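You operate a simulated robot arm through the tools that you are given. There is no shell and no other tool. Be economical: measure what you need, move in short steps, check, and stop when the job is done.

Carry out the task below with a simulated two-armed robot. There is one attempt and no reset: what you move stays moved.

Task
Wipe the oil off the slide plate with the rag and stow it in the lower drawer.
Fine: rag back, drawer shut. Set down upright: slide plate. What is to be rubbed or washed off counts as gone when no trace of it is left.
Where things are to end (x, y in the base frame): slide plate within 0.06 m of [0.78, 0.14].

Only the result counts: the job must be done as asked and must still hold three seconds after the hand-in. Knocking over, shifting, dropping, spilling or breaking anything else fails it.

Robot
Two 7-joint arms with fingered hands on one trunk that stands fixed in place. Base frame: the origin is at the foot of the trunk, x ahead of it, y to its left, z up. Lengths are in m, angles in rad, forces in N, time in s.
The left shoulder is at [0.07, 0.169, 1.318], the right one opposite. With the tool pointing down near the work surface each hand reaches from about 0.28 to 0.68 m from the base axis, measured 20 degrees to its own side. Payload 3.4 kg a hand.
The TCP of each hand is the grasp point between the finger pads, 0.023 m short of the fingertips. In the tool frame z runs along the fingers and y along their closing line. The gripper opens to 0.116 m. The gripper's body begins 0.065 m behind the TCP. The gripper is a hand of 4 fingers: y runs from the thumb to the fingers, the wrist lies at [0, 0, -0.211] in the tool frame.
Orientation is that of the tool frame in the base frame, as [roll, pitch, yaw] about the fixed x, y, z axes, in that order (R = Rz(yaw) Ry(pitch) Rx(roll)). With the fingers straight down and closing along the base's y, the tool's x points along the base's -x, its y along +y and its z along -z.

Tools
- The arms move only by the tool nudge_tool. It takes "left_targets", "right_targets" or both (then of equal length, played together; a hand with none holds still); each is a list of rows, each a list of 2 entries, a list of its own where there are three numbers: the shift along the base's x, y, z in m, then the turn, a rotation vector about the base's x, y, z in rad. In form: [[[tx, ty, tz], [rx, ry, rz]], ...]. A call has 1 to 8 rows; each row is the pose to reach, as a shift and turn from the pose commanded when the call began. Rows are played at 5 a second. More than 0.05 m and 0.15 rad between two rows, and nothing of the call is played. Where a pose cannot be reached the arm comes as near as it can. A force on the tool above 50 N (or 10 N above the force at the start of the call, whichever is more), or a blocked arm, ends the call early, and 0.2 s more pass. In this call time passes only in rows, and 0.2 s behind the last. The reply holds the time, the measured pose of the TCP, the force on the tool along the base axes, the opening and the grip force, in the units named above and with some noise, with the torque about the TCP (base axes, N m) and any sound that the robot's microphone picked up.
- Cameras (640 x 400 px; columns grow to the right, rows downward): "scene" is now at [0.1078, 0.0353, 1.5456]; the picture's right is [0.58, -0.82, 0.00], its down [-0.56, -0.40, -0.72] and it looks along [0.59, 0.42, -0.69] (base axes); focal length 292 px, centre (320, 200). "left" rides on the left gripper at [-0.069, 0.001, -0.09] in its tool frame; the picture's right is [-0.01, -1.00, 0.00], its down [0.79, -0.01, -0.61] and it looks along [0.61, -0.01, 0.79] (tool axes); focal length 251 px, centre (320, 200). "right" rides on the right gripper at [0.068, 0.001, -0.09] in its tool frame; the picture's right is [-0.01, 1.00, 0.00], its down [-0.80, -0.01, -0.61] and it looks along [-0.61, -0.01, 0.80] (tool axes); focal length 251 px, centre (320, 200). There is no depth. A picture from a camera that has moved, and an enlarged one, comes with that camera's place and axes in the base frame and with its lens. The place of the scene camera against the robot may be out by one fixed shift of up to 0.025 m in any direction.
- camera(camera): a new picture of that camera. It takes no simulated time.
- lift_body(by): slides the trunk up (or, below 0, down) by that many m; the arms and the scene camera ride with it, the base frame stays. It gives what a move gives, with no picture.
- move_fingers(finger1, finger2, finger3, thumb_bend, hand): sets how far each is bent, from 0 (flat) to 100 (curled in); at 30 the hand is open as for a grip, at 70 the pads meet at the TCP. One left out holds its place. A second passes; each finger stops where it meets its share of the squeeze, and holds until it gets a number again. It is the only way to open and close the hand. It gives what a move gives, with no picture; readings hold the bend of each and the force on the fingers (four entries, about 0 where the hand has none), thumb and palm.
- turn_head(pan, tilt): turns the head with the scene camera to pan (to the left, within 1.501 rad either way) and tilt (down, from -0.506 to 1.204), counted from straight ahead of the robot. It gives what a move gives.
- zoom(camera, box): a new picture of the part [left, top, right, bottom] of that camera's present view, enlarged. It takes no simulated time.
- close_job(): hands the job in; it is judged then, once.

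Work in short steps. Places have to be worked out from the pictures, the camera data and where the tool is seen: move nearer, look again, correct. Check each grasp and each placing, and mend what went wrong. You have 120 turns and 74 pictures in all, those below and enlarged ones among them. Open the grippers and draw the arms clear of the work before you hand the job in, unless the task says otherwise.

The tools are called after ">>>" by a JSON object that holds its "method" and its "body". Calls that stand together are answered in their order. nudge_tool: Moves the arms, as the interface text tells. Its arguments: {"type":"object","properties":{"left_targets":{"type":"array"},"right_targets":{"type":"array"}},"required":[]} The other tools are called the same way: lift_body (by) slides the trunk up or down; move_fingers (finger1, finger2, finger3, thumb_bend, hand) moves the fingers one by one; turn_head (pan, tilt) turns the head that bears the scene camera; camera (camera) takes a picture; zoom (camera, box) takes an enlarged picture of a part of a camera's view; close_job () hands the job in.

At the start:

```text
clock: 0.0
left_eef_pos: [0.3456, 0.4604, 1.2425]
left_orientation: [-3.14, 0.001, 3.141]
left_wrist_force: [0.0, 0.4, 0.4]
left_torque: [-0.01, 0.02, 0.01]
left_opening: 0.116
left_grip_force: 0.0
left_shape: jaw
left_bend: [30.0, 30.0, 30.0, 30.0]
left_finger forces: [0.0, 0.1, 0.0, 0.0, 0.1, 0.0]
right_eef_pos: [0.4051, 0.0675, 1.3353]
right_orientation: [-3.141, 0.0, -3.141]
right_wrist_force: [-0.1, 0.1, -0.4]
right_torque: [-0.02, 0.0, -0.01]
right_opening: 0.1162
right_grip_force: 0.1
right_shape: jaw
right_bend: [30.0, 30.0, 30.0, 30.0]
right_finger forces: [0.0, 0.0, 0.1, 0.1, 0.0, 0.0]
trunk travel left (down, up): [-0.825, 0.115]
head pan, tilt: [0.614, 0.761]
```

scene: 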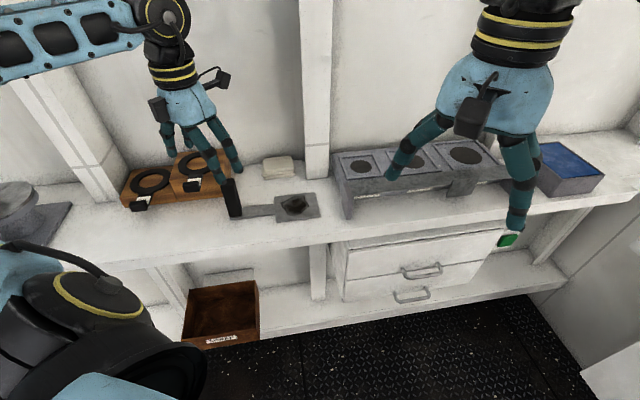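
right: 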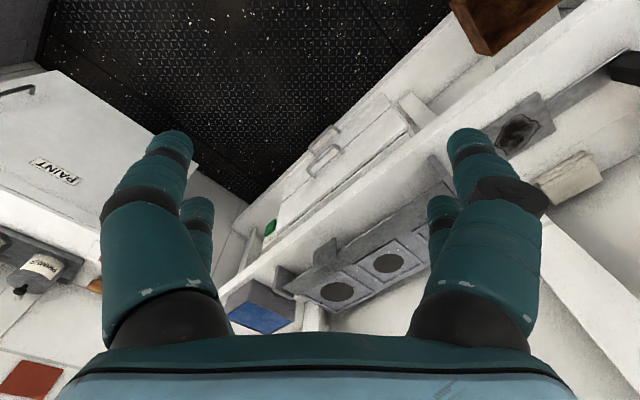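
left: 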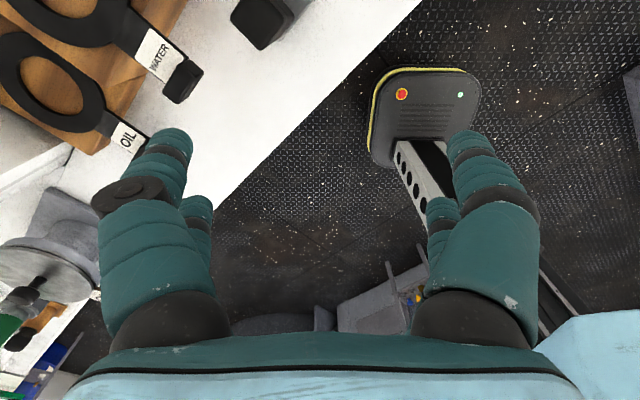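

I'll start with a closer look at the workbench and the drawers.

>>> {"method": "zoom", "body": {"camera": "scene", "box": [100, 130, 340, 280]}}

>>> {"method": "zoom", "body": {"camera": "scene", "box": [300, 170, 560, 332]}}

```text
2.67 times, centred on (220, 205) of scene
camera zoom: at [0.1078, 0.0353, 1.5456], right [0.58, -0.82, 0.0], down [-0.56, -0.4, -0.72], along [0.59, 0.42, -0.69], focal length 779 px, centre (587, 187)
```

zoom: 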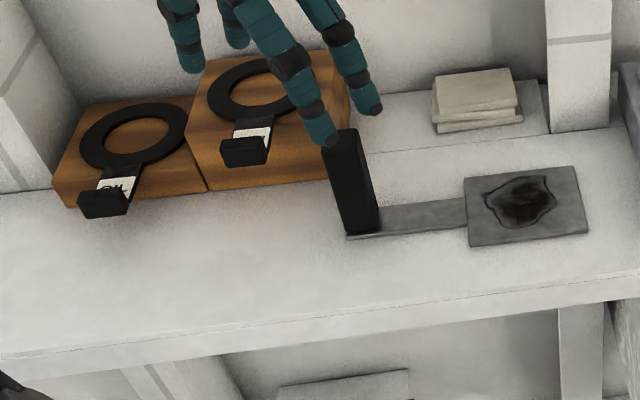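

```text
2.46 times, centred on (430, 251) of scene
camera zoom: at [0.1078, 0.0353, 1.5456], right [0.58, -0.82, 0.0], down [-0.56, -0.4, -0.72], along [0.59, 0.42, -0.69], focal length 719 px, centre (49, 74)
```

zoom: 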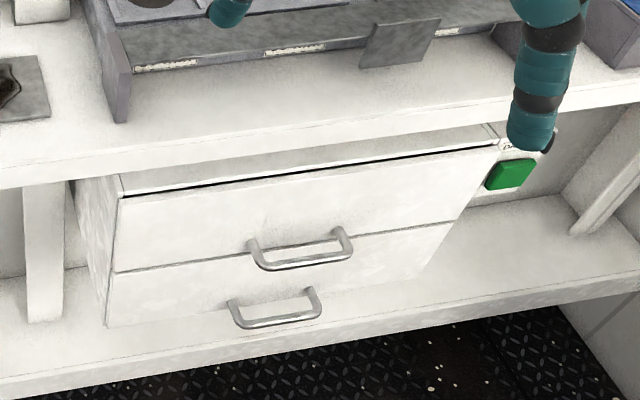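

Two drawers, a green button beside them, the plate with the oil stain and the folded rag are visible. I move the right arm aside to clear the view of the button.

>>> {"method": "nudge_tool", "body": {"right_targets": [[[0, -0.05, 0], [0, 0, 0]], [[0, -0.1, 0], [0, 0, 0]], [[0, -0.15, 0], [0, 0, 0]], [[-0.03, -0.19, 0], [0, 0, 0]], [[-0.06, -0.23, 0], [0, 0, 0]], [[-0.09, -0.27, 0], [0, 0, 0]], [[-0.1, -0.31, 0], [0, 0, 0]], [[-0.1, -0.35, 0], [0, 0, 0]]]}}

>>> {"method": "turn_head", "body": {"pan": 0.3, "tilt": 0.8}}

>>> {"method": "camera", "body": {"camera": "scene"}}

```text
clock: 1.8
left_eef_pos: [0.3429, 0.4584, 1.2435]
left_orientation: [-3.141, 0.002, -3.139]
left_wrist_force: [-0.4, 0.0, 0.4]
left_torque: [0.01, -0.01, -0.05]
left_opening: 0.116
left_grip_force: 0.0
left_shape: jaw
left_bend: [30.0, 30.0, 30.0, 30.0]
left_finger forces: [0.1, 0.0, 0.0, 0.1, 0.0, 0.0]
right_eef_pos: [0.3022, -0.2831, 1.3357]
right_orientation: [3.14, -0.001, 3.141]
right_wrist_force: [0.3, -0.4, -0.4]
right_torque: [0.04, -0.02, 0.01]
right_opening: 0.1158
right_grip_force: 0.1
right_shape: jaw
right_bend: [30.0, 30.0, 30.0, 30.0]
right_finger forces: [0.0, 0.0, 0.0, 0.0, 0.0, 0.1]
trunk travel left (down, up): [-0.825, 0.115]
head pan, tilt: [0.614, 0.761]
```

```text
clock: 2.6
left_eef_pos: [0.3445, 0.4596, 1.2431]
left_orientation: [-3.142, -0.001, -3.14]
left_wrist_force: [0.2, 0.7, -0.7]
left_torque: [0.0, 0.02, -0.01]
left_opening: 0.116
left_grip_force: 0.1
left_shape: jaw
left_bend: [30.0, 30.0, 30.0, 30.0]
left_finger forces: [0.0, 0.0, 0.0, 0.1, 0.0, 0.0]
right_eef_pos: [0.3037, -0.2807, 1.3362]
right_orientation: [3.14, -0.001, -3.141]
right_wrist_force: [1.2, 0.4, -0.1]
right_torque: [0.02, -0.01, 0.0]
right_opening: 0.1158
right_grip_force: 0.1
right_shape: jaw
right_bend: [30.0, 30.0, 30.0, 30.0]
right_finger forces: [0.0, 0.0, 0.0, 0.1, 0.0, 0.1]
trunk travel left (down, up): [-0.825, 0.115]
head pan, tilt: [0.3, 0.799]
```

```text
68 pictures are left
camera scene: at [0.1177, 0.0116, 1.5424], right [0.3, -0.96, 0.0], down [-0.68, -0.21, -0.7], along [0.67, 0.21, -0.72], focal length 292 px, centre (320, 200)
```

scene: 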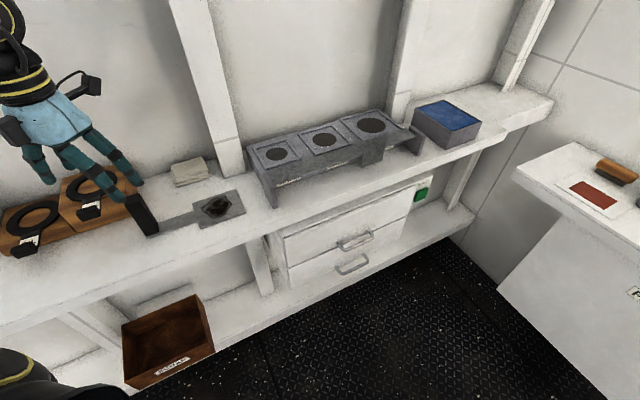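

>>> {"method": "zoom", "body": {"camera": "scene", "box": [260, 170, 500, 320]}}

>>> {"method": "zoom", "body": {"camera": "scene", "box": [380, 160, 476, 220]}}

>>> {"method": "zoom", "body": {"camera": "scene", "box": [230, 90, 422, 210]}}

```text
2.67 times, centred on (380, 245) of scene
camera zoom: at [0.1177, 0.0116, 1.5424], right [0.3, -0.96, 0.0], down [-0.68, -0.21, -0.7], along [0.67, 0.21, -0.72], focal length 779 px, centre (160, 80)
```

zoom: 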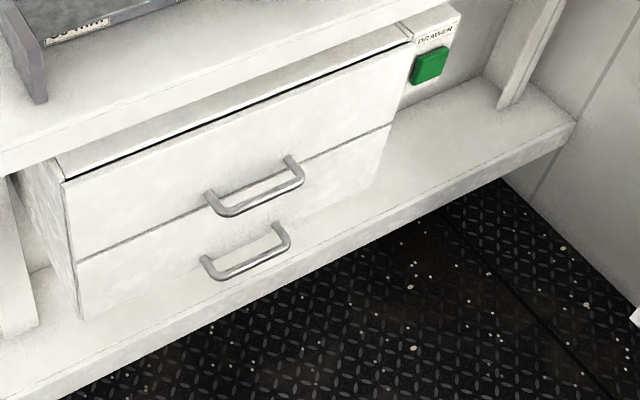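

```text
6.67 times, centred on (428, 190) of scene
camera zoom: at [0.1177, 0.0116, 1.5424], right [0.3, -0.96, 0.0], down [-0.68, -0.21, -0.7], along [0.67, 0.21, -0.72], focal length 1948 px, centre (-400, 267)
```

zoom: 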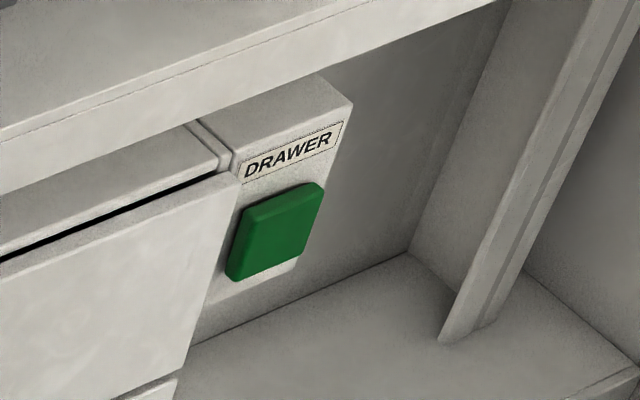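

```text
3.33 times, centred on (326, 150) of scene
camera zoom: at [0.1177, 0.0116, 1.5424], right [0.3, -0.96, 0.0], down [-0.68, -0.21, -0.7], along [0.67, 0.21, -0.72], focal length 974 px, centre (300, 367)
```

zoom: 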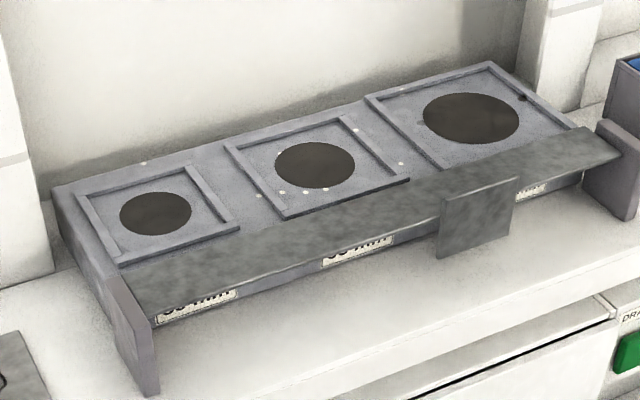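

Triangulating from the start pictures: bench top z≈1.01, running along u≈(0.72,-0.69); stain ≈(0.50,0.40), block handle ≈(0.39,0.50), rag ≈(0.59,0.53), lower drawer handle ≈(0.62,0.075,0.74), button ≈(0.92,-0.11,0.81). I turn the left hand to line up with the bench and look with its own camera.

>>> {"method": "nudge_tool", "body": {"left_targets": [[[0.02, -0.01, 0.02], [0, 0, -0.13]], [[0.05, -0.02, 0.03], [0, 0, -0.26]], [[0.08, -0.03, 0.03], [0, 0, -0.4]], [[0.11, -0.04, 0.03], [0, 0, -0.54]], [[0.14, -0.05, 0.03], [0, 0, -0.68]], [[0.17, -0.06, 0.03], [0, 0, -0.8]]]}}

>>> {"method": "camera", "body": {"camera": "left"}}

```text
clock: 4.0
left_eef_pos: [0.5166, 0.3975, 1.2717]
left_orientation: [-3.139, 0.0, 2.341]
left_wrist_force: [0.4, -0.2, 0.5]
left_torque: [-0.01, 0.04, -0.01]
left_opening: 0.1158
left_grip_force: 0.0
left_shape: jaw
left_bend: [30.0, 30.0, 30.0, 30.0]
left_finger forces: [0.0, 0.1, 0.0, 0.0, 0.1, 0.0]
right_eef_pos: [0.3058, -0.2825, 1.3354]
right_orientation: [3.14, -0.003, 3.141]
right_wrist_force: [0.7, -0.3, -0.4]
right_torque: [0.03, 0.05, -0.03]
right_opening: 0.1157
right_grip_force: 0.1
right_shape: jaw
right_bend: [30.0, 30.0, 30.0, 30.0]
right_finger forces: [0.1, 0.0, 0.0, 0.1, 0.0, 0.0]
trunk travel left (down, up): [-0.825, 0.115]
head pan, tilt: [0.3, 0.799]
```

```text
64 pictures are left
camera left: at [0.5639, 0.348, 1.3617], right [-0.71, -0.7, 0.0], down [-0.56, 0.57, 0.61], along [-0.43, 0.43, -0.79], focal length 251 px, centre (320, 200)
```

left: 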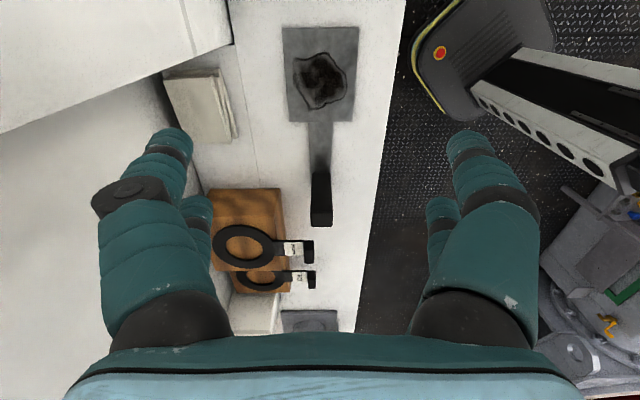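

The left camera shows the plate squarely: centre ≈(0.51,0.40), its block handle ≈(0.404,0.508), about 26 mm square and 0.10 m tall. I look closer at the rag surroundings before grasping.

>>> {"method": "zoom", "body": {"camera": "left", "box": [120, 30, 376, 190]}}

>>> {"method": "zoom", "body": {"camera": "scene", "box": [100, 110, 292, 230]}}

```text
2.50 times, centred on (248, 110) of left
camera zoom: at [0.5639, 0.348, 1.3617], right [-0.71, -0.7, 0.0], down [-0.56, 0.57, 0.61], along [-0.43, 0.43, -0.79], focal length 629 px, centre (500, 425)
```

zoom: 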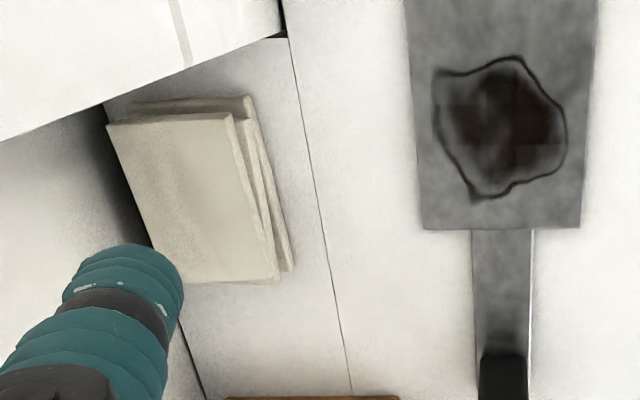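

```text
3.33 times, centred on (196, 170) of scene
camera zoom: at [0.1196, 0.0102, 1.5423], right [0.3, -0.96, 0.0], down [-0.69, -0.21, -0.7], along [0.66, 0.21, -0.72], focal length 974 px, centre (733, 300)
```

zoom: 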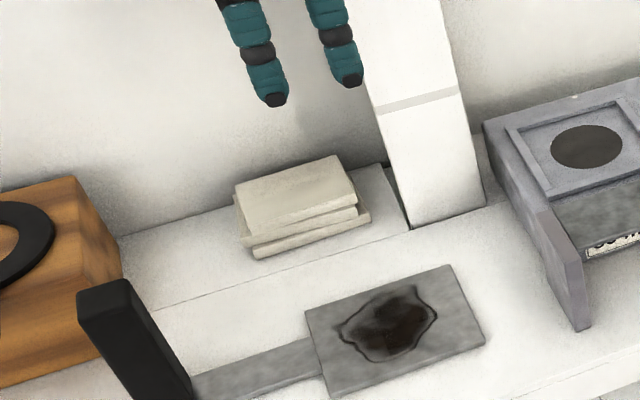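

The rag measures about 0.083 m along the bench and 0.057 m deep, sitting 2 cm off the wall. Closing along the bench direction suits best, with the camera towards the robot, so I turn the hand a further -90° while moving towards a point above the rag.

>>> {"method": "nudge_tool", "body": {"left_targets": [[[0, 0.01, 0], [0, 0, -0.14]], [[0.01, 0.02, 0], [0, 0, -0.28]], [[0.02, 0.03, 0], [0, 0, -0.42]], [[0.02, 0.04, 0], [0, 0, -0.56]], [[0.03, 0.05, 0], [0, 0, -0.7]], [[0.03, 0.06, 0], [0, 0, -0.84]], [[0.03, 0.07, 0], [0, 0, -0.98]], [[0.03, 0.08, 0], [0, 0, -1.12]]]}}

>>> {"method": "nudge_tool", "body": {"left_targets": [[[0, 0.0, 0], [0, 0, -0.14]], [[0.01, 0.01, 0], [0, 0, -0.28]], [[0.02, 0.02, 0], [0, 0, -0.42]], [[0.02, 0.02, 0], [0, 0, -0.455]]]}}

>>> {"method": "camera", "body": {"camera": "left"}}

```text
clock: 5.8
left_eef_pos: [0.4744, 0.3653, 1.2541]
left_orientation: [3.141, -0.007, 1.237]
left_wrist_force: [-0.8, 0.0, -0.3]
left_torque: [-0.02, 0.01, 0.0]
left_opening: 0.1158
left_grip_force: 0.1
left_shape: jaw
left_bend: [30.0, 30.0, 30.0, 30.0]
left_finger forces: [0.0, 0.1, 0.0, 0.0, 0.0, 0.1]
left hand out of reach, approached as far as the arm can: row 5, 6, 7, 8
right_eef_pos: [0.3038, -0.2828, 1.336]
right_orientation: [3.14, -0.003, -3.141]
right_wrist_force: [1.0, 0.6, 0.1]
right_torque: [0.03, -0.02, -0.02]
right_opening: 0.1159
right_grip_force: 0.2
right_shape: jaw
right_bend: [30.0, 30.0, 30.0, 30.0]
right_finger forces: [0.0, 0.1, 0.1, 0.0, 0.0, 0.1]
trunk travel left (down, up): [-0.825, 0.115]
head pan, tilt: [0.3, 0.799]
```

```text
clock: 6.8
left_eef_pos: [0.4061, 0.2541, 1.2484]
left_orientation: [-3.137, -0.006, 0.788]
left_wrist_force: [-0.1, -0.9, 0.6]
left_torque: [0.01, -0.03, 0.03]
left_opening: 0.1156
left_grip_force: 0.1
left_shape: jaw
left_bend: [30.0, 30.0, 30.0, 30.0]
left_finger forces: [0.0, 0.1, 0.0, 0.1, 0.1, 0.0]
left hand out of reach, approached as far as the arm can: row 1, 2, 3, 4
right_eef_pos: [0.3025, -0.2822, 1.3362]
right_orientation: [-3.142, 0.003, -3.14]
right_wrist_force: [0.1, 0.9, 0.7]
right_torque: [-0.01, 0.03, -0.01]
right_opening: 0.1159
right_grip_force: 0.0
right_shape: jaw
right_bend: [30.0, 30.0, 30.0, 30.0]
right_finger forces: [0.0, 0.0, 0.0, 0.0, 0.0, 0.0]
trunk travel left (down, up): [-0.825, 0.115]
head pan, tilt: [0.3, 0.799]
```

```text
61 pictures are left
camera left: at [0.3573, 0.204, 1.3385], right [-0.72, 0.7, 0.0], down [0.55, 0.57, 0.61], along [0.43, 0.44, -0.79], focal length 251 px, centre (320, 200)
```

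left: 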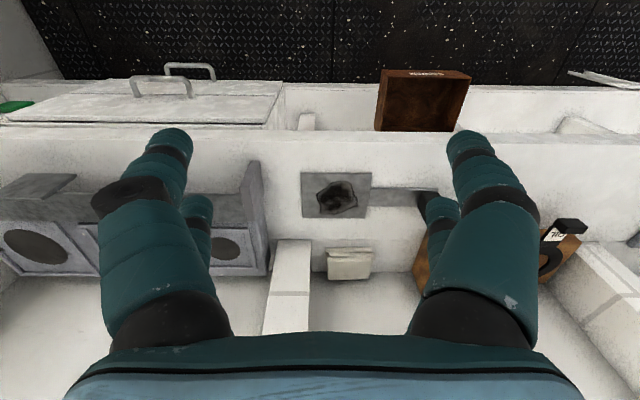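

That yaw is out of reach. The opposite yaw (+45° from the start pose) with an outward tilt should work, so I turn back the other way.

>>> {"method": "nudge_tool", "body": {"left_targets": [[[-0.02, -0.02, 0], [0, 0, 0.145]], [[-0.04, -0.04, 0], [0, 0, 0.29]], [[-0.06, -0.06, 0], [0, 0, 0.435]], [[-0.06, -0.06, 0], [0, 0, 0.58]], [[-0.06, -0.06, 0], [0, 0, 0.725]], [[-0.06, -0.06, 0], [0, 0, 0.87]], [[-0.06, -0.06, 0], [0, 0, 1.015]], [[-0.06, -0.06, 0], [0, 0, 1.16]]]}}

>>> {"method": "nudge_tool", "body": {"left_targets": [[[0, 0, 0], [0, 0, 0.145]], [[0, 0, 0], [0, 0, 0.29]], [[0, 0, 0], [0, 0, 0.435]], [[0, 0, 0], [0, 0, 0.58]], [[0, 0, 0], [0, 0, 0.725]], [[0, 0, 0], [0, 0, 0.87]], [[0, 0, 0], [0, 0, 1.015]], [[0, 0, 0], [0, 0, 1.16]]]}}

```text
clock: 8.6
left_eef_pos: [0.3465, 0.1944, 1.2497]
left_orientation: [-3.141, 0.002, 1.931]
left_wrist_force: [-0.7, -0.5, -0.6]
left_torque: [0.01, 0.0, -0.01]
left_opening: 0.1159
left_grip_force: 0.0
left_shape: jaw
left_bend: [30.0, 30.0, 30.0, 30.0]
left_finger forces: [0.0, 0.0, 0.0, 0.0, 0.0, 0.0]
right_eef_pos: [0.3034, -0.2814, 1.3356]
right_orientation: [-3.14, 0.0, 3.139]
right_wrist_force: [-0.1, -0.3, -0.6]
right_torque: [0.03, -0.01, 0.0]
right_opening: 0.1159
right_grip_force: 0.1
right_shape: jaw
right_bend: [30.0, 30.0, 30.0, 30.0]
right_finger forces: [0.0, 0.1, 0.0, 0.0, 0.0, 0.0]
trunk travel left (down, up): [-0.825, 0.115]
head pan, tilt: [0.3, 0.799]
```

```text
clock: 10.4
left_eef_pos: [0.3468, 0.1952, 1.2496]
left_orientation: [-3.14, 0.002, 3.089]
left_wrist_force: [0.4, 0.3, -0.7]
left_torque: [-0.01, 0.0, -0.01]
left_opening: 0.116
left_grip_force: 0.0
left_shape: jaw
left_bend: [30.0, 30.0, 30.0, 30.0]
left_finger forces: [0.0, 0.0, 0.0, 0.1, 0.1, 0.0]
right_eef_pos: [0.3038, -0.282, 1.336]
right_orientation: [3.141, 0.0, -3.14]
right_wrist_force: [-0.3, -0.1, -0.7]
right_torque: [0.01, 0.01, 0.01]
right_opening: 0.1158
right_grip_force: 0.1
right_shape: jaw
right_bend: [30.0, 30.0, 30.0, 30.0]
right_finger forces: [0.0, 0.1, 0.0, 0.0, 0.0, 0.0]
trunk travel left (down, up): [-0.825, 0.115]
head pan, tilt: [0.3, 0.799]
```

The commanded pose follows the reached one. Now I finish the yaw to +45° and move up to the bench; the tilt comes next.

>>> {"method": "nudge_tool", "body": {"left_targets": [[[0.025, 0.035, 0.01], [0, 0, 0.14]], [[0.05, 0.07, 0.02], [0, 0, 0.28]], [[0.075, 0.105, 0.03], [0, 0, 0.42]], [[0.1, 0.14, 0.03], [0, 0, 0.56]], [[0.125, 0.175, 0.03], [0, 0, 0.7]], [[0.15, 0.21, 0.03], [0, 0, 0.83]]]}}

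>>> {"method": "nudge_tool", "body": {"left_targets": [[[0.01, 0.01, 0], [0.1, -0.1, 0]], [[0.02, 0.02, 0], [0.2, -0.2, 0]], [[0.03, 0.03, 0], [0.3, -0.3, 0]], [[0.04, 0.04, 0], [0.4, -0.4, 0]], [[0.05, 0.05, -0.02], [0.43, -0.43, 0]]]}}

>>> {"method": "camera", "body": {"camera": "left"}}

>>> {"method": "camera", "body": {"camera": "scene"}}

```text
clock: 11.8
left_eef_pos: [0.4992, 0.4061, 1.2783]
left_orientation: [3.14, -0.001, -2.363]
left_wrist_force: [-0.3, 0.0, 0.8]
left_torque: [-0.01, 0.02, 0.02]
left_opening: 0.1158
left_grip_force: 0.1
left_shape: jaw
left_bend: [30.0, 30.0, 30.0, 30.0]
left_finger forces: [0.1, 0.1, 0.0, 0.0, 0.0, 0.0]
right_eef_pos: [0.3047, -0.2805, 1.3354]
right_orientation: [-3.142, -0.001, 3.14]
right_wrist_force: [-0.2, 0.6, 0.4]
right_torque: [-0.01, -0.03, 0.04]
right_opening: 0.116
right_grip_force: 0.0
right_shape: jaw
right_bend: [30.0, 30.0, 30.0, 30.0]
right_finger forces: [0.0, 0.0, 0.0, 0.0, 0.0, 0.0]
trunk travel left (down, up): [-0.825, 0.115]
head pan, tilt: [0.3, 0.799]
```

```text
clock: 13.0
left_eef_pos: [0.548, 0.456, 1.2594]
left_orientation: [3.135, 0.609, -2.369]
left_wrist_force: [0.1, 0.7, 0.6]
left_torque: [-0.02, -0.01, 0.0]
left_opening: 0.1157
left_grip_force: 0.1
left_shape: jaw
left_bend: [30.0, 30.0, 30.0, 30.0]
left_finger forces: [0.0, 0.1, 0.1, 0.1, 0.0, 0.1]
right_eef_pos: [0.3054, -0.281, 1.3356]
right_orientation: [-3.141, -0.001, -3.141]
right_wrist_force: [-0.4, -0.9, -0.3]
right_torque: [-0.01, 0.0, 0.01]
right_opening: 0.1159
right_grip_force: 0.0
right_shape: jaw
right_bend: [30.0, 30.0, 30.0, 30.0]
right_finger forces: [0.0, 0.0, 0.0, 0.0, 0.0, 0.1]
trunk travel left (down, up): [-0.825, 0.115]
head pan, tilt: [0.3, 0.799]
```

```text
60 pictures are left
camera left: at [0.551, 0.4588, 1.372], right [0.71, -0.71, 0.0], down [-0.71, -0.71, 0.04], along [-0.03, -0.03, -1.0], focal length 251 px, centre (320, 200)
```

left: 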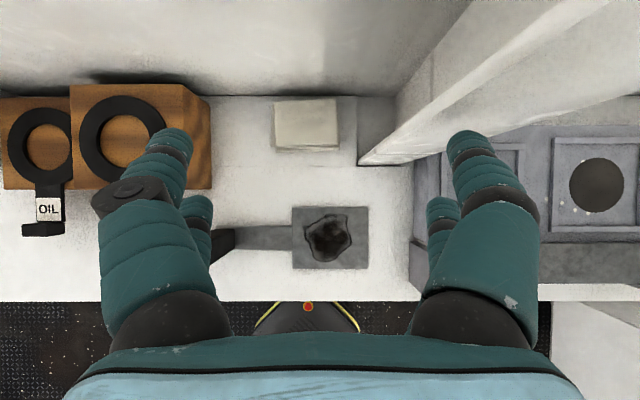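

```text
59 pictures are left
camera scene: at [0.1188, 0.0122, 1.5423], right [0.3, -0.96, 0.0], down [-0.69, -0.21, -0.7], along [0.67, 0.21, -0.72], focal length 292 px, centre (320, 200)
```

scene: 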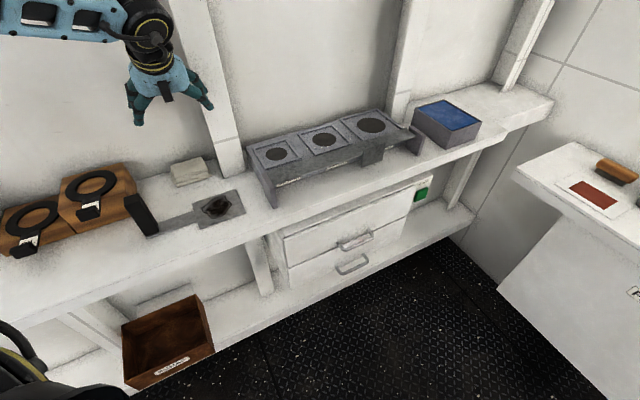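

The left camera looks straight down; rag centre ≈(0.600,0.530), pillar side 2.8 cm beyond it. I bend the thumb slightly for clearance and move over the rag at z≈1.11.

>>> {"method": "move_fingers", "body": {"hand": "left", "thumb_bend": 38}}

>>> {"method": "nudge_tool", "body": {"left_targets": [[[0.01, 0.015, -0.02], [0, 0, 0]], [[0.02, 0.03, -0.05], [0, 0, 0]], [[0.03, 0.045, -0.08], [0, 0, 0]], [[0.035, 0.055, -0.11], [0, 0, 0]], [[0.04, 0.062, -0.145], [0, 0, 0]]]}}

>>> {"method": "camera", "body": {"camera": "left"}}

>>> {"method": "zoom", "body": {"camera": "scene", "box": [100, 110, 292, 230]}}

```text
clock: 14.0
left_eef_pos: [0.5487, 0.4545, 1.2595]
left_orientation: [3.136, 0.609, -2.37]
left_wrist_force: [0.2, -0.1, 0.3]
left_torque: [0.0, -0.03, 0.01]
left_opening: 0.1059
left_grip_force: 0.1
left_shape: fingers
left_bend: [30.0, 30.0, 30.0, 38.0]
left_finger forces: [0.0, 0.1, 0.1, 0.0, 0.1, 0.1]
right_eef_pos: [0.3033, -0.2814, 1.3352]
right_orientation: [3.141, 0.0, -3.141]
right_wrist_force: [-0.2, 0.0, 0.1]
right_torque: [0.03, 0.0, -0.01]
right_opening: 0.1159
right_grip_force: 0.1
right_shape: jaw
right_bend: [30.0, 30.0, 30.0, 30.0]
right_finger forces: [0.0, 0.0, 0.0, 0.1, 0.1, 0.0]
trunk travel left (down, up): [-0.825, 0.115]
head pan, tilt: [0.3, 0.799]
```

```text
clock: 14.8
left_eef_pos: [0.5618, 0.4821, 1.1988]
left_orientation: [-3.14, 0.62, -2.375]
left_wrist_force: [-41.4, -32.0, 18.1]
left_torque: [-0.96, -0.97, -3.96]
left_opening: 0.1269
left_grip_force: 26.3
left_shape: fingers
left_bend: [30.0, 30.0, 30.0, 24.0]
left_finger forces: [0.1, 0.0, 0.0, 0.0, 52.8, 0.0]
right_eef_pos: [0.2882, -0.2929, 1.3374]
right_orientation: [3.132, 0.014, -3.141]
right_wrist_force: [0.6, -0.1, 0.3]
right_torque: [0.01, -0.02, 0.04]
right_opening: 0.1156
right_grip_force: 0.0
right_shape: jaw
right_bend: [30.0, 30.0, 30.0, 30.0]
right_finger forces: [0.0, 0.0, 0.0, 0.0, 0.1, 0.0]
trunk travel left (down, up): [-0.825, 0.115]
head pan, tilt: [0.3, 0.799]
stopped in row 4 (left hand): the force on the tool passed its limit at 58 N (the readings are from after the stop); the commanded pose is now the measured one
```

```text
58 pictures are left
camera left: at [0.5619, 0.4841, 1.3113], right [0.7, -0.72, 0.01], down [-0.72, -0.7, 0.03], along [-0.02, -0.03, -1.0], focal length 251 px, centre (320, 200)
```

left: 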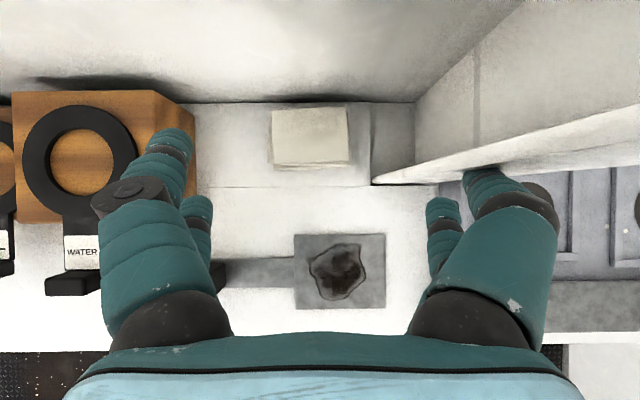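

```text
3.33 times, centred on (196, 170) of scene
camera zoom: at [0.0967, -0.0031, 1.5446], right [0.3, -0.96, -0.01], down [-0.67, -0.21, -0.71], along [0.68, 0.21, -0.71], focal length 974 px, centre (733, 300)
```

zoom: 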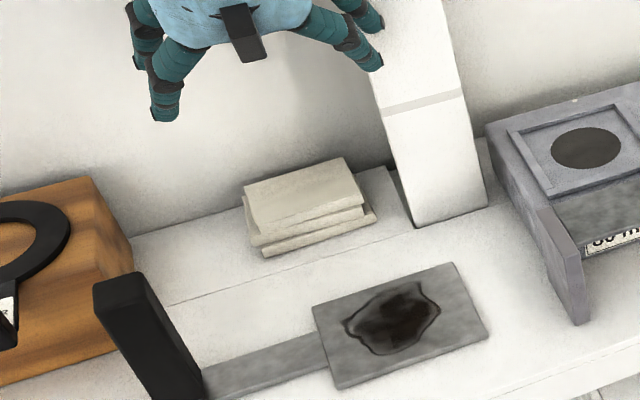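

The thumb caught the pillar because I drifted in at too large a u; nothing on the bench moved. I back off away from the pillar, then set the fingers evenly a little narrower.

>>> {"method": "nudge_tool", "body": {"left_targets": [[[-0.02, 0.02, 0.005], [0, 0, 0]], [[-0.035, 0.025, 0.01], [0, 0, 0]]]}}

>>> {"method": "move_fingers", "body": {"hand": "left", "finger1": 34, "finger2": 34, "finger3": 34, "thumb_bend": 34}}

```text
clock: 15.4
left_eef_pos: [0.5364, 0.5265, 1.1959]
left_orientation: [3.14, 0.613, -2.358]
left_wrist_force: [-0.2, -0.5, -0.3]
left_torque: [0.0, -0.04, -0.02]
left_opening: 0.1058
left_grip_force: 0.1
left_shape: fingers
left_bend: [30.0, 30.0, 30.0, 38.0]
left_finger forces: [0.0, 0.0, 0.0, 0.0, 0.1, 0.1]
right_eef_pos: [0.3021, -0.2789, 1.3366]
right_orientation: [-3.141, 0.0, -3.138]
right_wrist_force: [-0.1, 0.2, -0.2]
right_torque: [0.0, -0.02, -0.02]
right_opening: 0.1159
right_grip_force: 0.1
right_shape: jaw
right_bend: [30.0, 30.0, 30.0, 30.0]
right_finger forces: [0.0, 0.0, 0.1, 0.1, 0.0, 0.0]
trunk travel left (down, up): [-0.825, 0.115]
head pan, tilt: [0.3, 0.799]
```

```text
clock: 16.4
left_eef_pos: [0.5412, 0.5178, 1.1944]
left_orientation: [3.135, 0.608, -2.371]
left_wrist_force: [1.3, 0.5, -0.3]
left_torque: [0.0, 0.05, 0.04]
left_opening: 0.1056
left_grip_force: 0.0
left_shape: fingers
left_bend: [34.0, 34.0, 34.0, 34.0]
left_finger forces: [0.1, 0.1, 0.0, 0.0, 0.0, 0.1]
right_eef_pos: [0.3062, -0.2818, 1.3356]
right_orientation: [3.139, -0.001, 3.141]
right_wrist_force: [-0.4, 0.2, 0.3]
right_torque: [-0.01, -0.01, -0.02]
right_opening: 0.1158
right_grip_force: 0.0
right_shape: jaw
right_bend: [30.0, 30.0, 30.0, 30.0]
right_finger forces: [0.0, 0.0, 0.0, 0.1, 0.0, 0.1]
trunk travel left (down, up): [-0.825, 0.115]
head pan, tilt: [0.3, 0.799]
```

Clear and settled. Now move to above the rag, (0.585,0.520,1.10).

>>> {"method": "nudge_tool", "body": {"left_targets": [[[0.01, 0.0, -0.03], [0, 0, 0]], [[0.025, 0.0, -0.06], [0, 0, 0]], [[0.044, 0.002, -0.09], [0, 0, 0]]]}}

>>> {"method": "camera", "body": {"camera": "left"}}

>>> {"method": "zoom", "body": {"camera": "scene", "box": [100, 110, 292, 230]}}

```text
clock: 17.2
left_eef_pos: [0.5855, 0.522, 1.1034]
left_orientation: [3.136, 0.607, -2.372]
left_wrist_force: [0.0, -0.7, -0.3]
left_torque: [0.0, -0.04, -0.01]
left_opening: 0.1057
left_grip_force: 0.0
left_shape: fingers
left_bend: [34.0, 34.0, 34.0, 34.0]
left_finger forces: [0.0, 0.0, 0.0, 0.0, 0.0, 0.0]
right_eef_pos: [0.3057, -0.2814, 1.3347]
right_orientation: [3.141, 0.0, -3.141]
right_wrist_force: [0.2, -0.2, 0.5]
right_torque: [0.02, -0.02, 0.02]
right_opening: 0.1159
right_grip_force: 0.0
right_shape: jaw
right_bend: [30.0, 30.0, 30.0, 30.0]
right_finger forces: [0.0, 0.0, 0.0, 0.0, 0.0, 0.1]
trunk travel left (down, up): [-0.825, 0.115]
head pan, tilt: [0.3, 0.799]
```

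```text
56 pictures are left
camera left: at [0.5883, 0.5239, 1.2169], right [0.7, -0.71, 0.0], down [-0.71, -0.7, 0.04], along [-0.03, -0.03, -1.0], focal length 251 px, centre (320, 200)
```

left: 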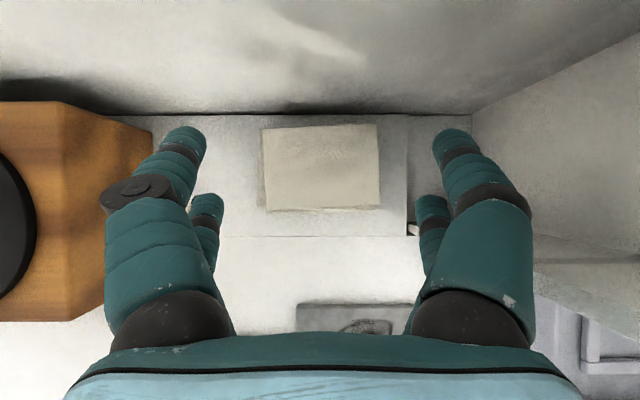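

```text
3.33 times, centred on (196, 170) of scene
camera zoom: at [0.119, 0.0106, 1.5424], right [0.3, -0.96, 0.0], down [-0.69, -0.21, -0.7], along [0.67, 0.21, -0.72], focal length 974 px, centre (733, 300)
```

zoom: 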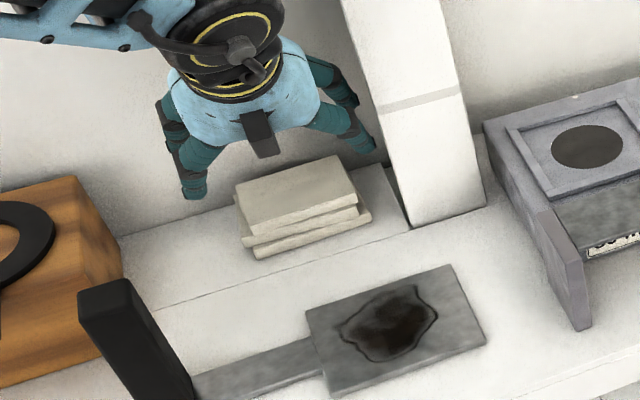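

Well aligned, rag centred between the fingers. Descend 5 cm and close gently.

>>> {"method": "nudge_tool", "body": {"left_targets": [[[0, 0, -0.02], [0, 0, 0]], [[0, 0, -0.035], [0, 0, 0]], [[0, 0, -0.045], [0, 0, 0]], [[0, 0, -0.051], [0, 0, 0]]]}}

>>> {"method": "move_fingers", "body": {"hand": "left", "finger1": 48, "finger2": 48, "finger3": 48, "thumb_bend": 48}}

>>> {"method": "camera", "body": {"camera": "left"}}

```text
clock: 18.2
left_eef_pos: [0.5848, 0.5215, 1.0532]
left_orientation: [3.139, 0.607, -2.372]
left_wrist_force: [-0.1, 0.3, -0.3]
left_torque: [0.01, -0.03, -0.02]
left_opening: 0.1058
left_grip_force: 0.0
left_shape: fingers
left_bend: [34.0, 34.0, 34.0, 34.0]
left_finger forces: [0.1, 0.0, 0.0, 0.0, 0.0, 0.0]
right_eef_pos: [0.3039, -0.2798, 1.3361]
right_orientation: [3.141, 0.0, -3.141]
right_wrist_force: [-0.5, -0.5, 0.0]
right_torque: [0.0, 0.01, 0.05]
right_opening: 0.1159
right_grip_force: 0.0
right_shape: jaw
right_bend: [30.0, 30.0, 30.0, 30.0]
right_finger forces: [0.0, 0.1, 0.0, 0.0, 0.0, 0.1]
trunk travel left (down, up): [-0.825, 0.115]
head pan, tilt: [0.3, 0.799]
```

```text
clock: 19.2
left_eef_pos: [0.5837, 0.5216, 1.0538]
left_orientation: [3.14, 0.608, -2.373]
left_wrist_force: [-0.6, -0.2, 0.1]
left_torque: [-0.02, 0.02, 0.0]
left_opening: 0.0653
left_grip_force: 6.6
left_shape: fingers
left_bend: [48.0, 41.0, 41.0, 48.0]
left_finger forces: [0.1, 5.9, 5.9, 0.0, 0.2, 0.0]
right_eef_pos: [0.3051, -0.2806, 1.3357]
right_orientation: [-3.142, 0.0, 3.141]
right_wrist_force: [0.2, -0.8, 0.2]
right_torque: [0.0, 0.0, 0.02]
right_opening: 0.1156
right_grip_force: 0.0
right_shape: jaw
right_bend: [30.0, 30.0, 30.0, 30.0]
right_finger forces: [0.1, 0.0, 0.0, 0.0, 0.0, 0.1]
trunk travel left (down, up): [-0.825, 0.115]
head pan, tilt: [0.3, 0.799]
```

```text
54 pictures are left
camera left: at [0.587, 0.5251, 1.1667], right [0.7, -0.71, 0.0], down [-0.71, -0.7, 0.04], along [-0.03, -0.03, -1.0], focal length 251 px, centre (320, 200)
```

left: 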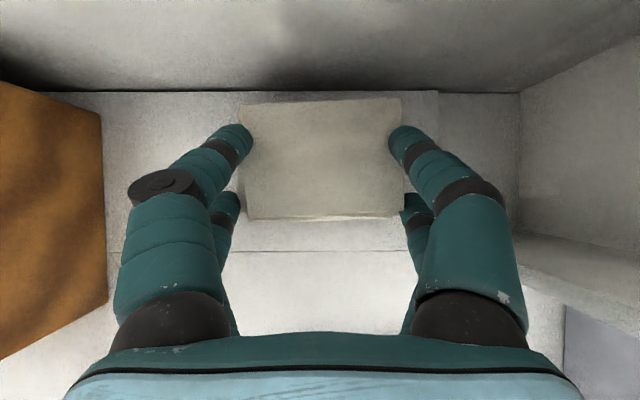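

Only the two lower fingers grip; with this tilt the big fingers pass above the rag. I open, rise, reduce the tilt to about 0.3 rad and regrasp.

>>> {"method": "move_fingers", "body": {"hand": "left", "finger1": 34, "finger2": 34, "finger3": 34, "thumb_bend": 34}}

>>> {"method": "nudge_tool", "body": {"left_targets": [[[0, 0, 0.03], [0, 0, 0]], [[0, 0, 0.045], [-0.1, 0.1, 0]], [[0, 0, 0.045], [-0.2, 0.2, 0]], [[0, 0, 0.045], [-0.22, 0.22, 0]]]}}

>>> {"method": "camera", "body": {"camera": "left"}}

```text
clock: 20.2
left_eef_pos: [0.5849, 0.5224, 1.0528]
left_orientation: [3.137, 0.607, -2.373]
left_wrist_force: [0.5, 1.3, -0.2]
left_torque: [0.02, -0.02, 0.01]
left_opening: 0.105
left_grip_force: 0.0
left_shape: fingers
left_bend: [34.0, 34.0, 34.0, 34.0]
left_finger forces: [0.0, 0.0, 0.0, 0.0, 0.0, 0.0]
right_eef_pos: [0.3047, -0.2806, 1.3351]
right_orientation: [3.141, 0.0, 3.141]
right_wrist_force: [0.2, 0.2, -0.5]
right_torque: [0.02, 0.03, -0.01]
right_opening: 0.1161
right_grip_force: 0.0
right_shape: jaw
right_bend: [30.0, 30.0, 30.0, 30.0]
right_finger forces: [0.1, 0.0, 0.1, 0.0, 0.1, 0.0]
trunk travel left (down, up): [-0.825, 0.115]
head pan, tilt: [0.3, 0.799]
```

```text
clock: 21.2
left_eef_pos: [0.5858, 0.5212, 1.0982]
left_orientation: [-3.14, 0.294, -2.37]
left_wrist_force: [-0.9, -0.2, 0.4]
left_torque: [0.02, -0.01, 0.0]
left_opening: 0.1052
left_grip_force: 0.0
left_shape: fingers
left_bend: [34.0, 34.0, 34.0, 34.0]
left_finger forces: [0.0, 0.0, 0.0, 0.1, 0.0, 0.0]
right_eef_pos: [0.3052, -0.2815, 1.3356]
right_orientation: [-3.142, 0.0, -3.141]
right_wrist_force: [-0.7, 0.2, -0.6]
right_torque: [-0.01, -0.04, 0.03]
right_opening: 0.1158
right_grip_force: 0.1
right_shape: jaw
right_bend: [30.0, 30.0, 30.0, 30.0]
right_finger forces: [0.0, 0.0, 0.0, 0.0, 0.0, 0.0]
trunk travel left (down, up): [-0.825, 0.115]
head pan, tilt: [0.3, 0.799]
```

```text
53 pictures are left
camera left: at [0.612, 0.5492, 1.2051], right [0.7, -0.71, 0.0], down [-0.67, -0.66, 0.35], along [-0.25, -0.25, -0.94], focal length 251 px, centre (320, 200)
```

left: 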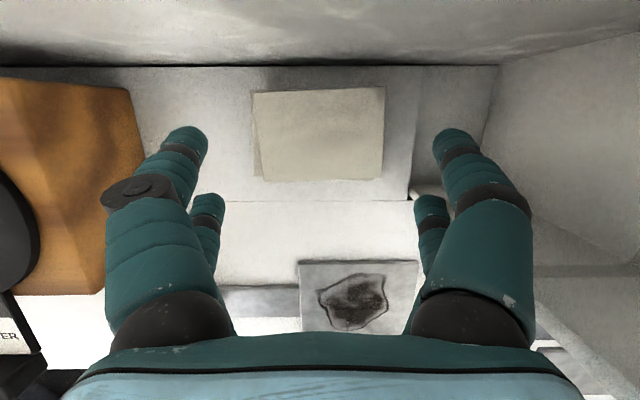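

Reachable with less tilt and still centred. Descend to z≈1.045 and grip again.

>>> {"method": "nudge_tool", "body": {"left_targets": [[[0, 0, -0.02], [0, 0, 0]], [[0.003, 0.003, -0.035], [0, 0, 0]], [[0.004, 0.004, -0.046], [0, 0, 0]], [[0.004, 0.004, -0.053], [0, 0, 0]]]}}

>>> {"method": "move_fingers", "body": {"hand": "left", "finger1": 48, "finger2": 48, "finger3": 48, "thumb_bend": 48}}

>>> {"method": "camera", "body": {"camera": "left"}}

```text
clock: 22.2
left_eef_pos: [0.5902, 0.526, 1.0456]
left_orientation: [-3.141, 0.297, -2.37]
left_wrist_force: [0.5, 0.4, 0.0]
left_torque: [0.01, -0.01, 0.02]
left_opening: 0.1049
left_grip_force: 0.1
left_shape: fingers
left_bend: [34.0, 34.0, 34.0, 34.0]
left_finger forces: [0.0, 0.0, 0.1, 0.1, 0.0, 0.0]
right_eef_pos: [0.3062, -0.282, 1.3345]
right_orientation: [3.141, -0.001, 3.141]
right_wrist_force: [0.3, 0.4, 1.3]
right_torque: [-0.05, 0.01, -0.02]
right_opening: 0.116
right_grip_force: 0.0
right_shape: jaw
right_bend: [30.0, 30.0, 30.0, 30.0]
right_finger forces: [0.0, 0.0, 0.0, 0.0, 0.1, 0.0]
trunk travel left (down, up): [-0.825, 0.115]
head pan, tilt: [0.3, 0.799]
```

```text
clock: 23.2
left_eef_pos: [0.5895, 0.5265, 1.0454]
left_orientation: [-3.14, 0.297, -2.368]
left_wrist_force: [-0.3, -0.3, -0.4]
left_torque: [-0.02, 0.02, 0.0]
left_opening: 0.0867
left_grip_force: 13.1
left_shape: fingers
left_bend: [40.0, 40.0, 41.0, 42.0]
left_finger forces: [6.0, 7.4, 6.0, 0.0, 7.3, 0.1]
right_eef_pos: [0.3038, -0.2812, 1.3362]
right_orientation: [3.141, 0.001, 3.141]
right_wrist_force: [-0.1, -0.2, 0.3]
right_torque: [-0.02, -0.04, 0.04]
right_opening: 0.1158
right_grip_force: 0.2
right_shape: jaw
right_bend: [30.0, 30.0, 30.0, 30.0]
right_finger forces: [0.0, 0.0, 0.1, 0.0, 0.0, 0.0]
trunk travel left (down, up): [-0.825, 0.115]
head pan, tilt: [0.3, 0.799]
```

```text
52 pictures are left
camera left: at [0.6162, 0.5536, 1.1523], right [0.7, -0.71, 0.0], down [-0.67, -0.66, 0.35], along [-0.24, -0.25, -0.94], focal length 251 px, centre (320, 200)
```

left: 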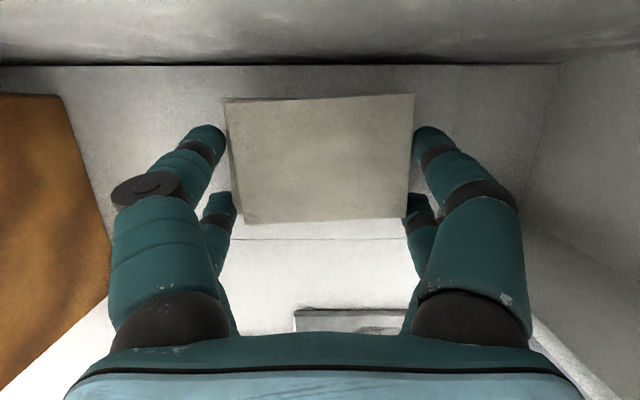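

All four fingers hold the rag (13 N). Lift and carry it to above the stain, then check.

>>> {"method": "nudge_tool", "body": {"left_targets": [[[0, 0, 0.03], [0, 0, 0]], [[-0.01, -0.015, 0.06], [0, 0, 0]], [[-0.03, -0.045, 0.06], [0, 0, 0]], [[-0.05, -0.08, 0.06], [0, 0, 0]], [[-0.07, -0.11, 0.06], [0, 0, 0]], [[-0.087, -0.133, 0.06], [0, 0, 0]], [[-0.087, -0.133, 0.04], [0, 0, 0]]]}}

>>> {"method": "camera", "body": {"camera": "left"}}

>>> {"method": "zoom", "body": {"camera": "scene", "box": [100, 110, 292, 230]}}

```text
clock: 24.8
left_eef_pos: [0.504, 0.3926, 1.0848]
left_orientation: [3.141, 0.295, -2.373]
left_wrist_force: [-0.4, -1.3, -0.3]
left_torque: [-0.01, 0.02, -0.01]
left_opening: 0.0865
left_grip_force: 13.4
left_shape: fingers
left_bend: [40.0, 40.0, 41.0, 42.0]
left_finger forces: [6.0, 7.0, 5.8, 0.0, 7.1, 0.1]
right_eef_pos: [0.3063, -0.2808, 1.3347]
right_orientation: [-3.142, -0.003, 3.141]
right_wrist_force: [-0.3, 0.1, -0.3]
right_torque: [0.02, 0.03, -0.03]
right_opening: 0.1158
right_grip_force: 0.0
right_shape: jaw
right_bend: [30.0, 30.0, 30.0, 30.0]
right_finger forces: [0.1, 0.1, 0.1, 0.0, 0.0, 0.0]
trunk travel left (down, up): [-0.825, 0.115]
head pan, tilt: [0.3, 0.799]
```

```text
51 pictures are left
camera left: at [0.5298, 0.4201, 1.1912], right [0.7, -0.71, 0.0], down [-0.67, -0.66, 0.35], along [-0.25, -0.25, -0.94], focal length 251 px, centre (320, 200)
```

left: 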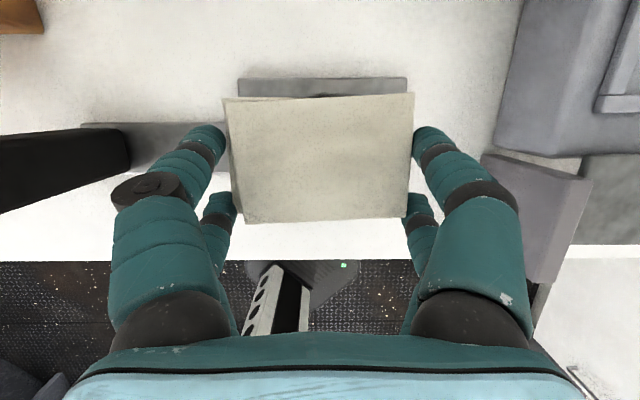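

```text
3.33 times, centred on (196, 170) of scene
camera zoom: at [0.119, 0.012, 1.5423], right [0.3, -0.96, 0.0], down [-0.69, -0.21, -0.7], along [0.67, 0.21, -0.72], focal length 974 px, centre (733, 300)
```

zoom: 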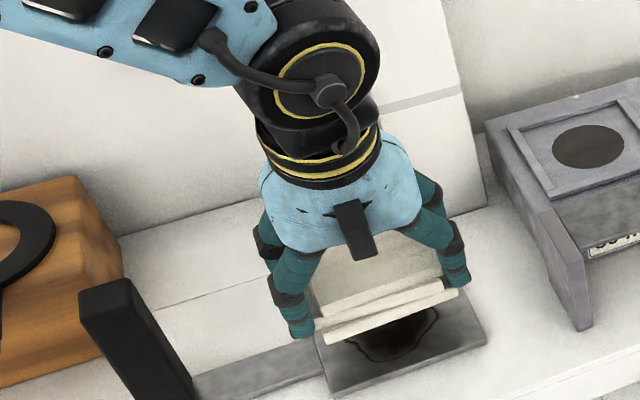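

The rag is held level over the stain. Lower until light contact.

>>> {"method": "nudge_tool", "body": {"left_targets": [[[0, 0, -0.015], [0, 0, 0]], [[0, 0, -0.025], [0, 0, 0]], [[0, 0, -0.031], [0, 0, 0]], [[0, 0, -0.034], [0, 0, 0]]]}}

```text
clock: 25.8
left_eef_pos: [0.5021, 0.393, 1.0519]
left_orientation: [-3.139, 0.297, -2.37]
left_wrist_force: [0.2, 0.7, 2.2]
left_torque: [-0.03, 0.05, 0.0]
left_opening: 0.0867
left_grip_force: 12.7
left_shape: fingers
left_bend: [40.0, 40.0, 41.0, 42.0]
left_finger forces: [6.1, 7.4, 6.0, 0.0, 7.2, 0.0]
right_eef_pos: [0.3034, -0.2821, 1.3355]
right_orientation: [3.141, -0.001, -3.141]
right_wrist_force: [0.4, -0.2, -0.3]
right_torque: [0.01, 0.01, 0.0]
right_opening: 0.1161
right_grip_force: 0.0
right_shape: jaw
right_bend: [30.0, 30.0, 30.0, 30.0]
right_finger forces: [0.1, 0.1, 0.0, 0.1, 0.0, 0.1]
trunk travel left (down, up): [-0.825, 0.115]
head pan, tilt: [0.3, 0.799]
```

Light contact (2 N). I do wiping strokes across the stain with slight extra pressure.

>>> {"method": "nudge_tool", "body": {"left_targets": [[[-0.014, -0.014, -0.002], [0, 0, 0]], [[0.0, 0.0, -0.002], [0, 0, 0]], [[0.016, 0.016, -0.002], [0, 0, 0]], [[0.007, 0.0, -0.002], [0, 0, 0]], [[-0.008, -0.022, -0.002], [0, 0, 0]], [[-0.022, -0.008, -0.002], [0, 0, 0]], [[-0.008, 0.008, -0.002], [0, 0, 0]], [[0.008, 0.022, -0.002], [0, 0, 0]]]}}

>>> {"method": "camera", "body": {"camera": "left"}}

>>> {"method": "zoom", "body": {"camera": "scene", "box": [100, 110, 292, 230]}}

```text
clock: 27.6
left_eef_pos: [0.507, 0.4144, 1.0501]
left_orientation: [3.141, 0.301, -2.367]
left_wrist_force: [-3.7, -1.6, 12.2]
left_torque: [-0.08, 0.06, -0.03]
left_opening: 0.0867
left_grip_force: 14.7
left_shape: fingers
left_bend: [41.0, 42.0, 42.0, 42.0]
left_finger forces: [6.7, 8.9, 6.2, 0.0, 6.8, 0.0]
right_eef_pos: [0.3015, -0.2826, 1.3348]
right_orientation: [3.139, 0.001, -3.141]
right_wrist_force: [0.1, -0.5, 0.8]
right_torque: [-0.03, -0.03, -0.01]
right_opening: 0.1159
right_grip_force: 0.0
right_shape: jaw
right_bend: [30.0, 30.0, 30.0, 30.0]
right_finger forces: [0.1, 0.0, 0.0, 0.0, 0.1, 0.0]
trunk travel left (down, up): [-0.825, 0.115]
head pan, tilt: [0.3, 0.799]
```

```text
49 pictures are left
camera left: at [0.5338, 0.4413, 1.1569], right [0.7, -0.71, 0.0], down [-0.67, -0.66, 0.35], along [-0.24, -0.25, -0.94], focal length 251 px, centre (320, 200)
```

left: 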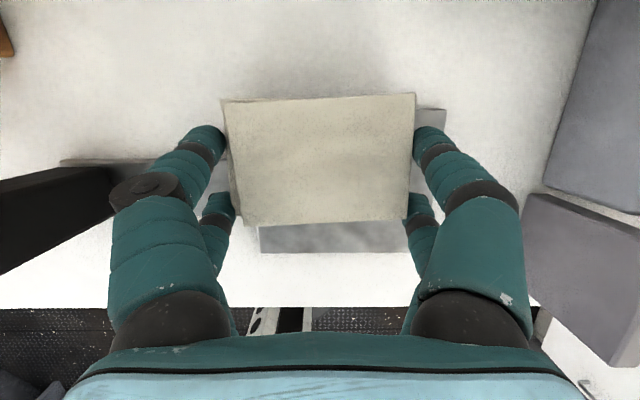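

```text
3.33 times, centred on (196, 170) of scene
camera zoom: at [0.1141, 0.0087, 1.5428], right [0.3, -0.96, 0.0], down [-0.68, -0.21, -0.7], along [0.67, 0.21, -0.72], focal length 974 px, centre (733, 300)
```

zoom: 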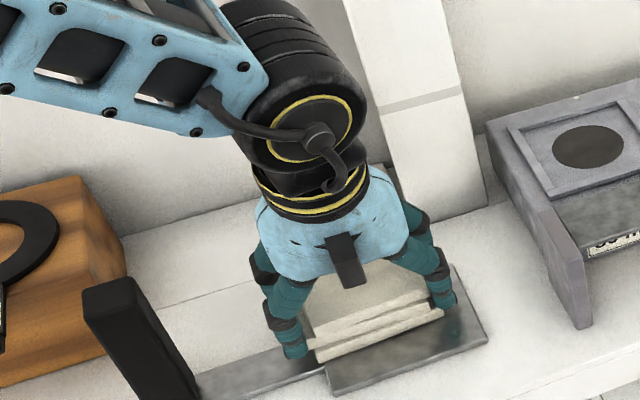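

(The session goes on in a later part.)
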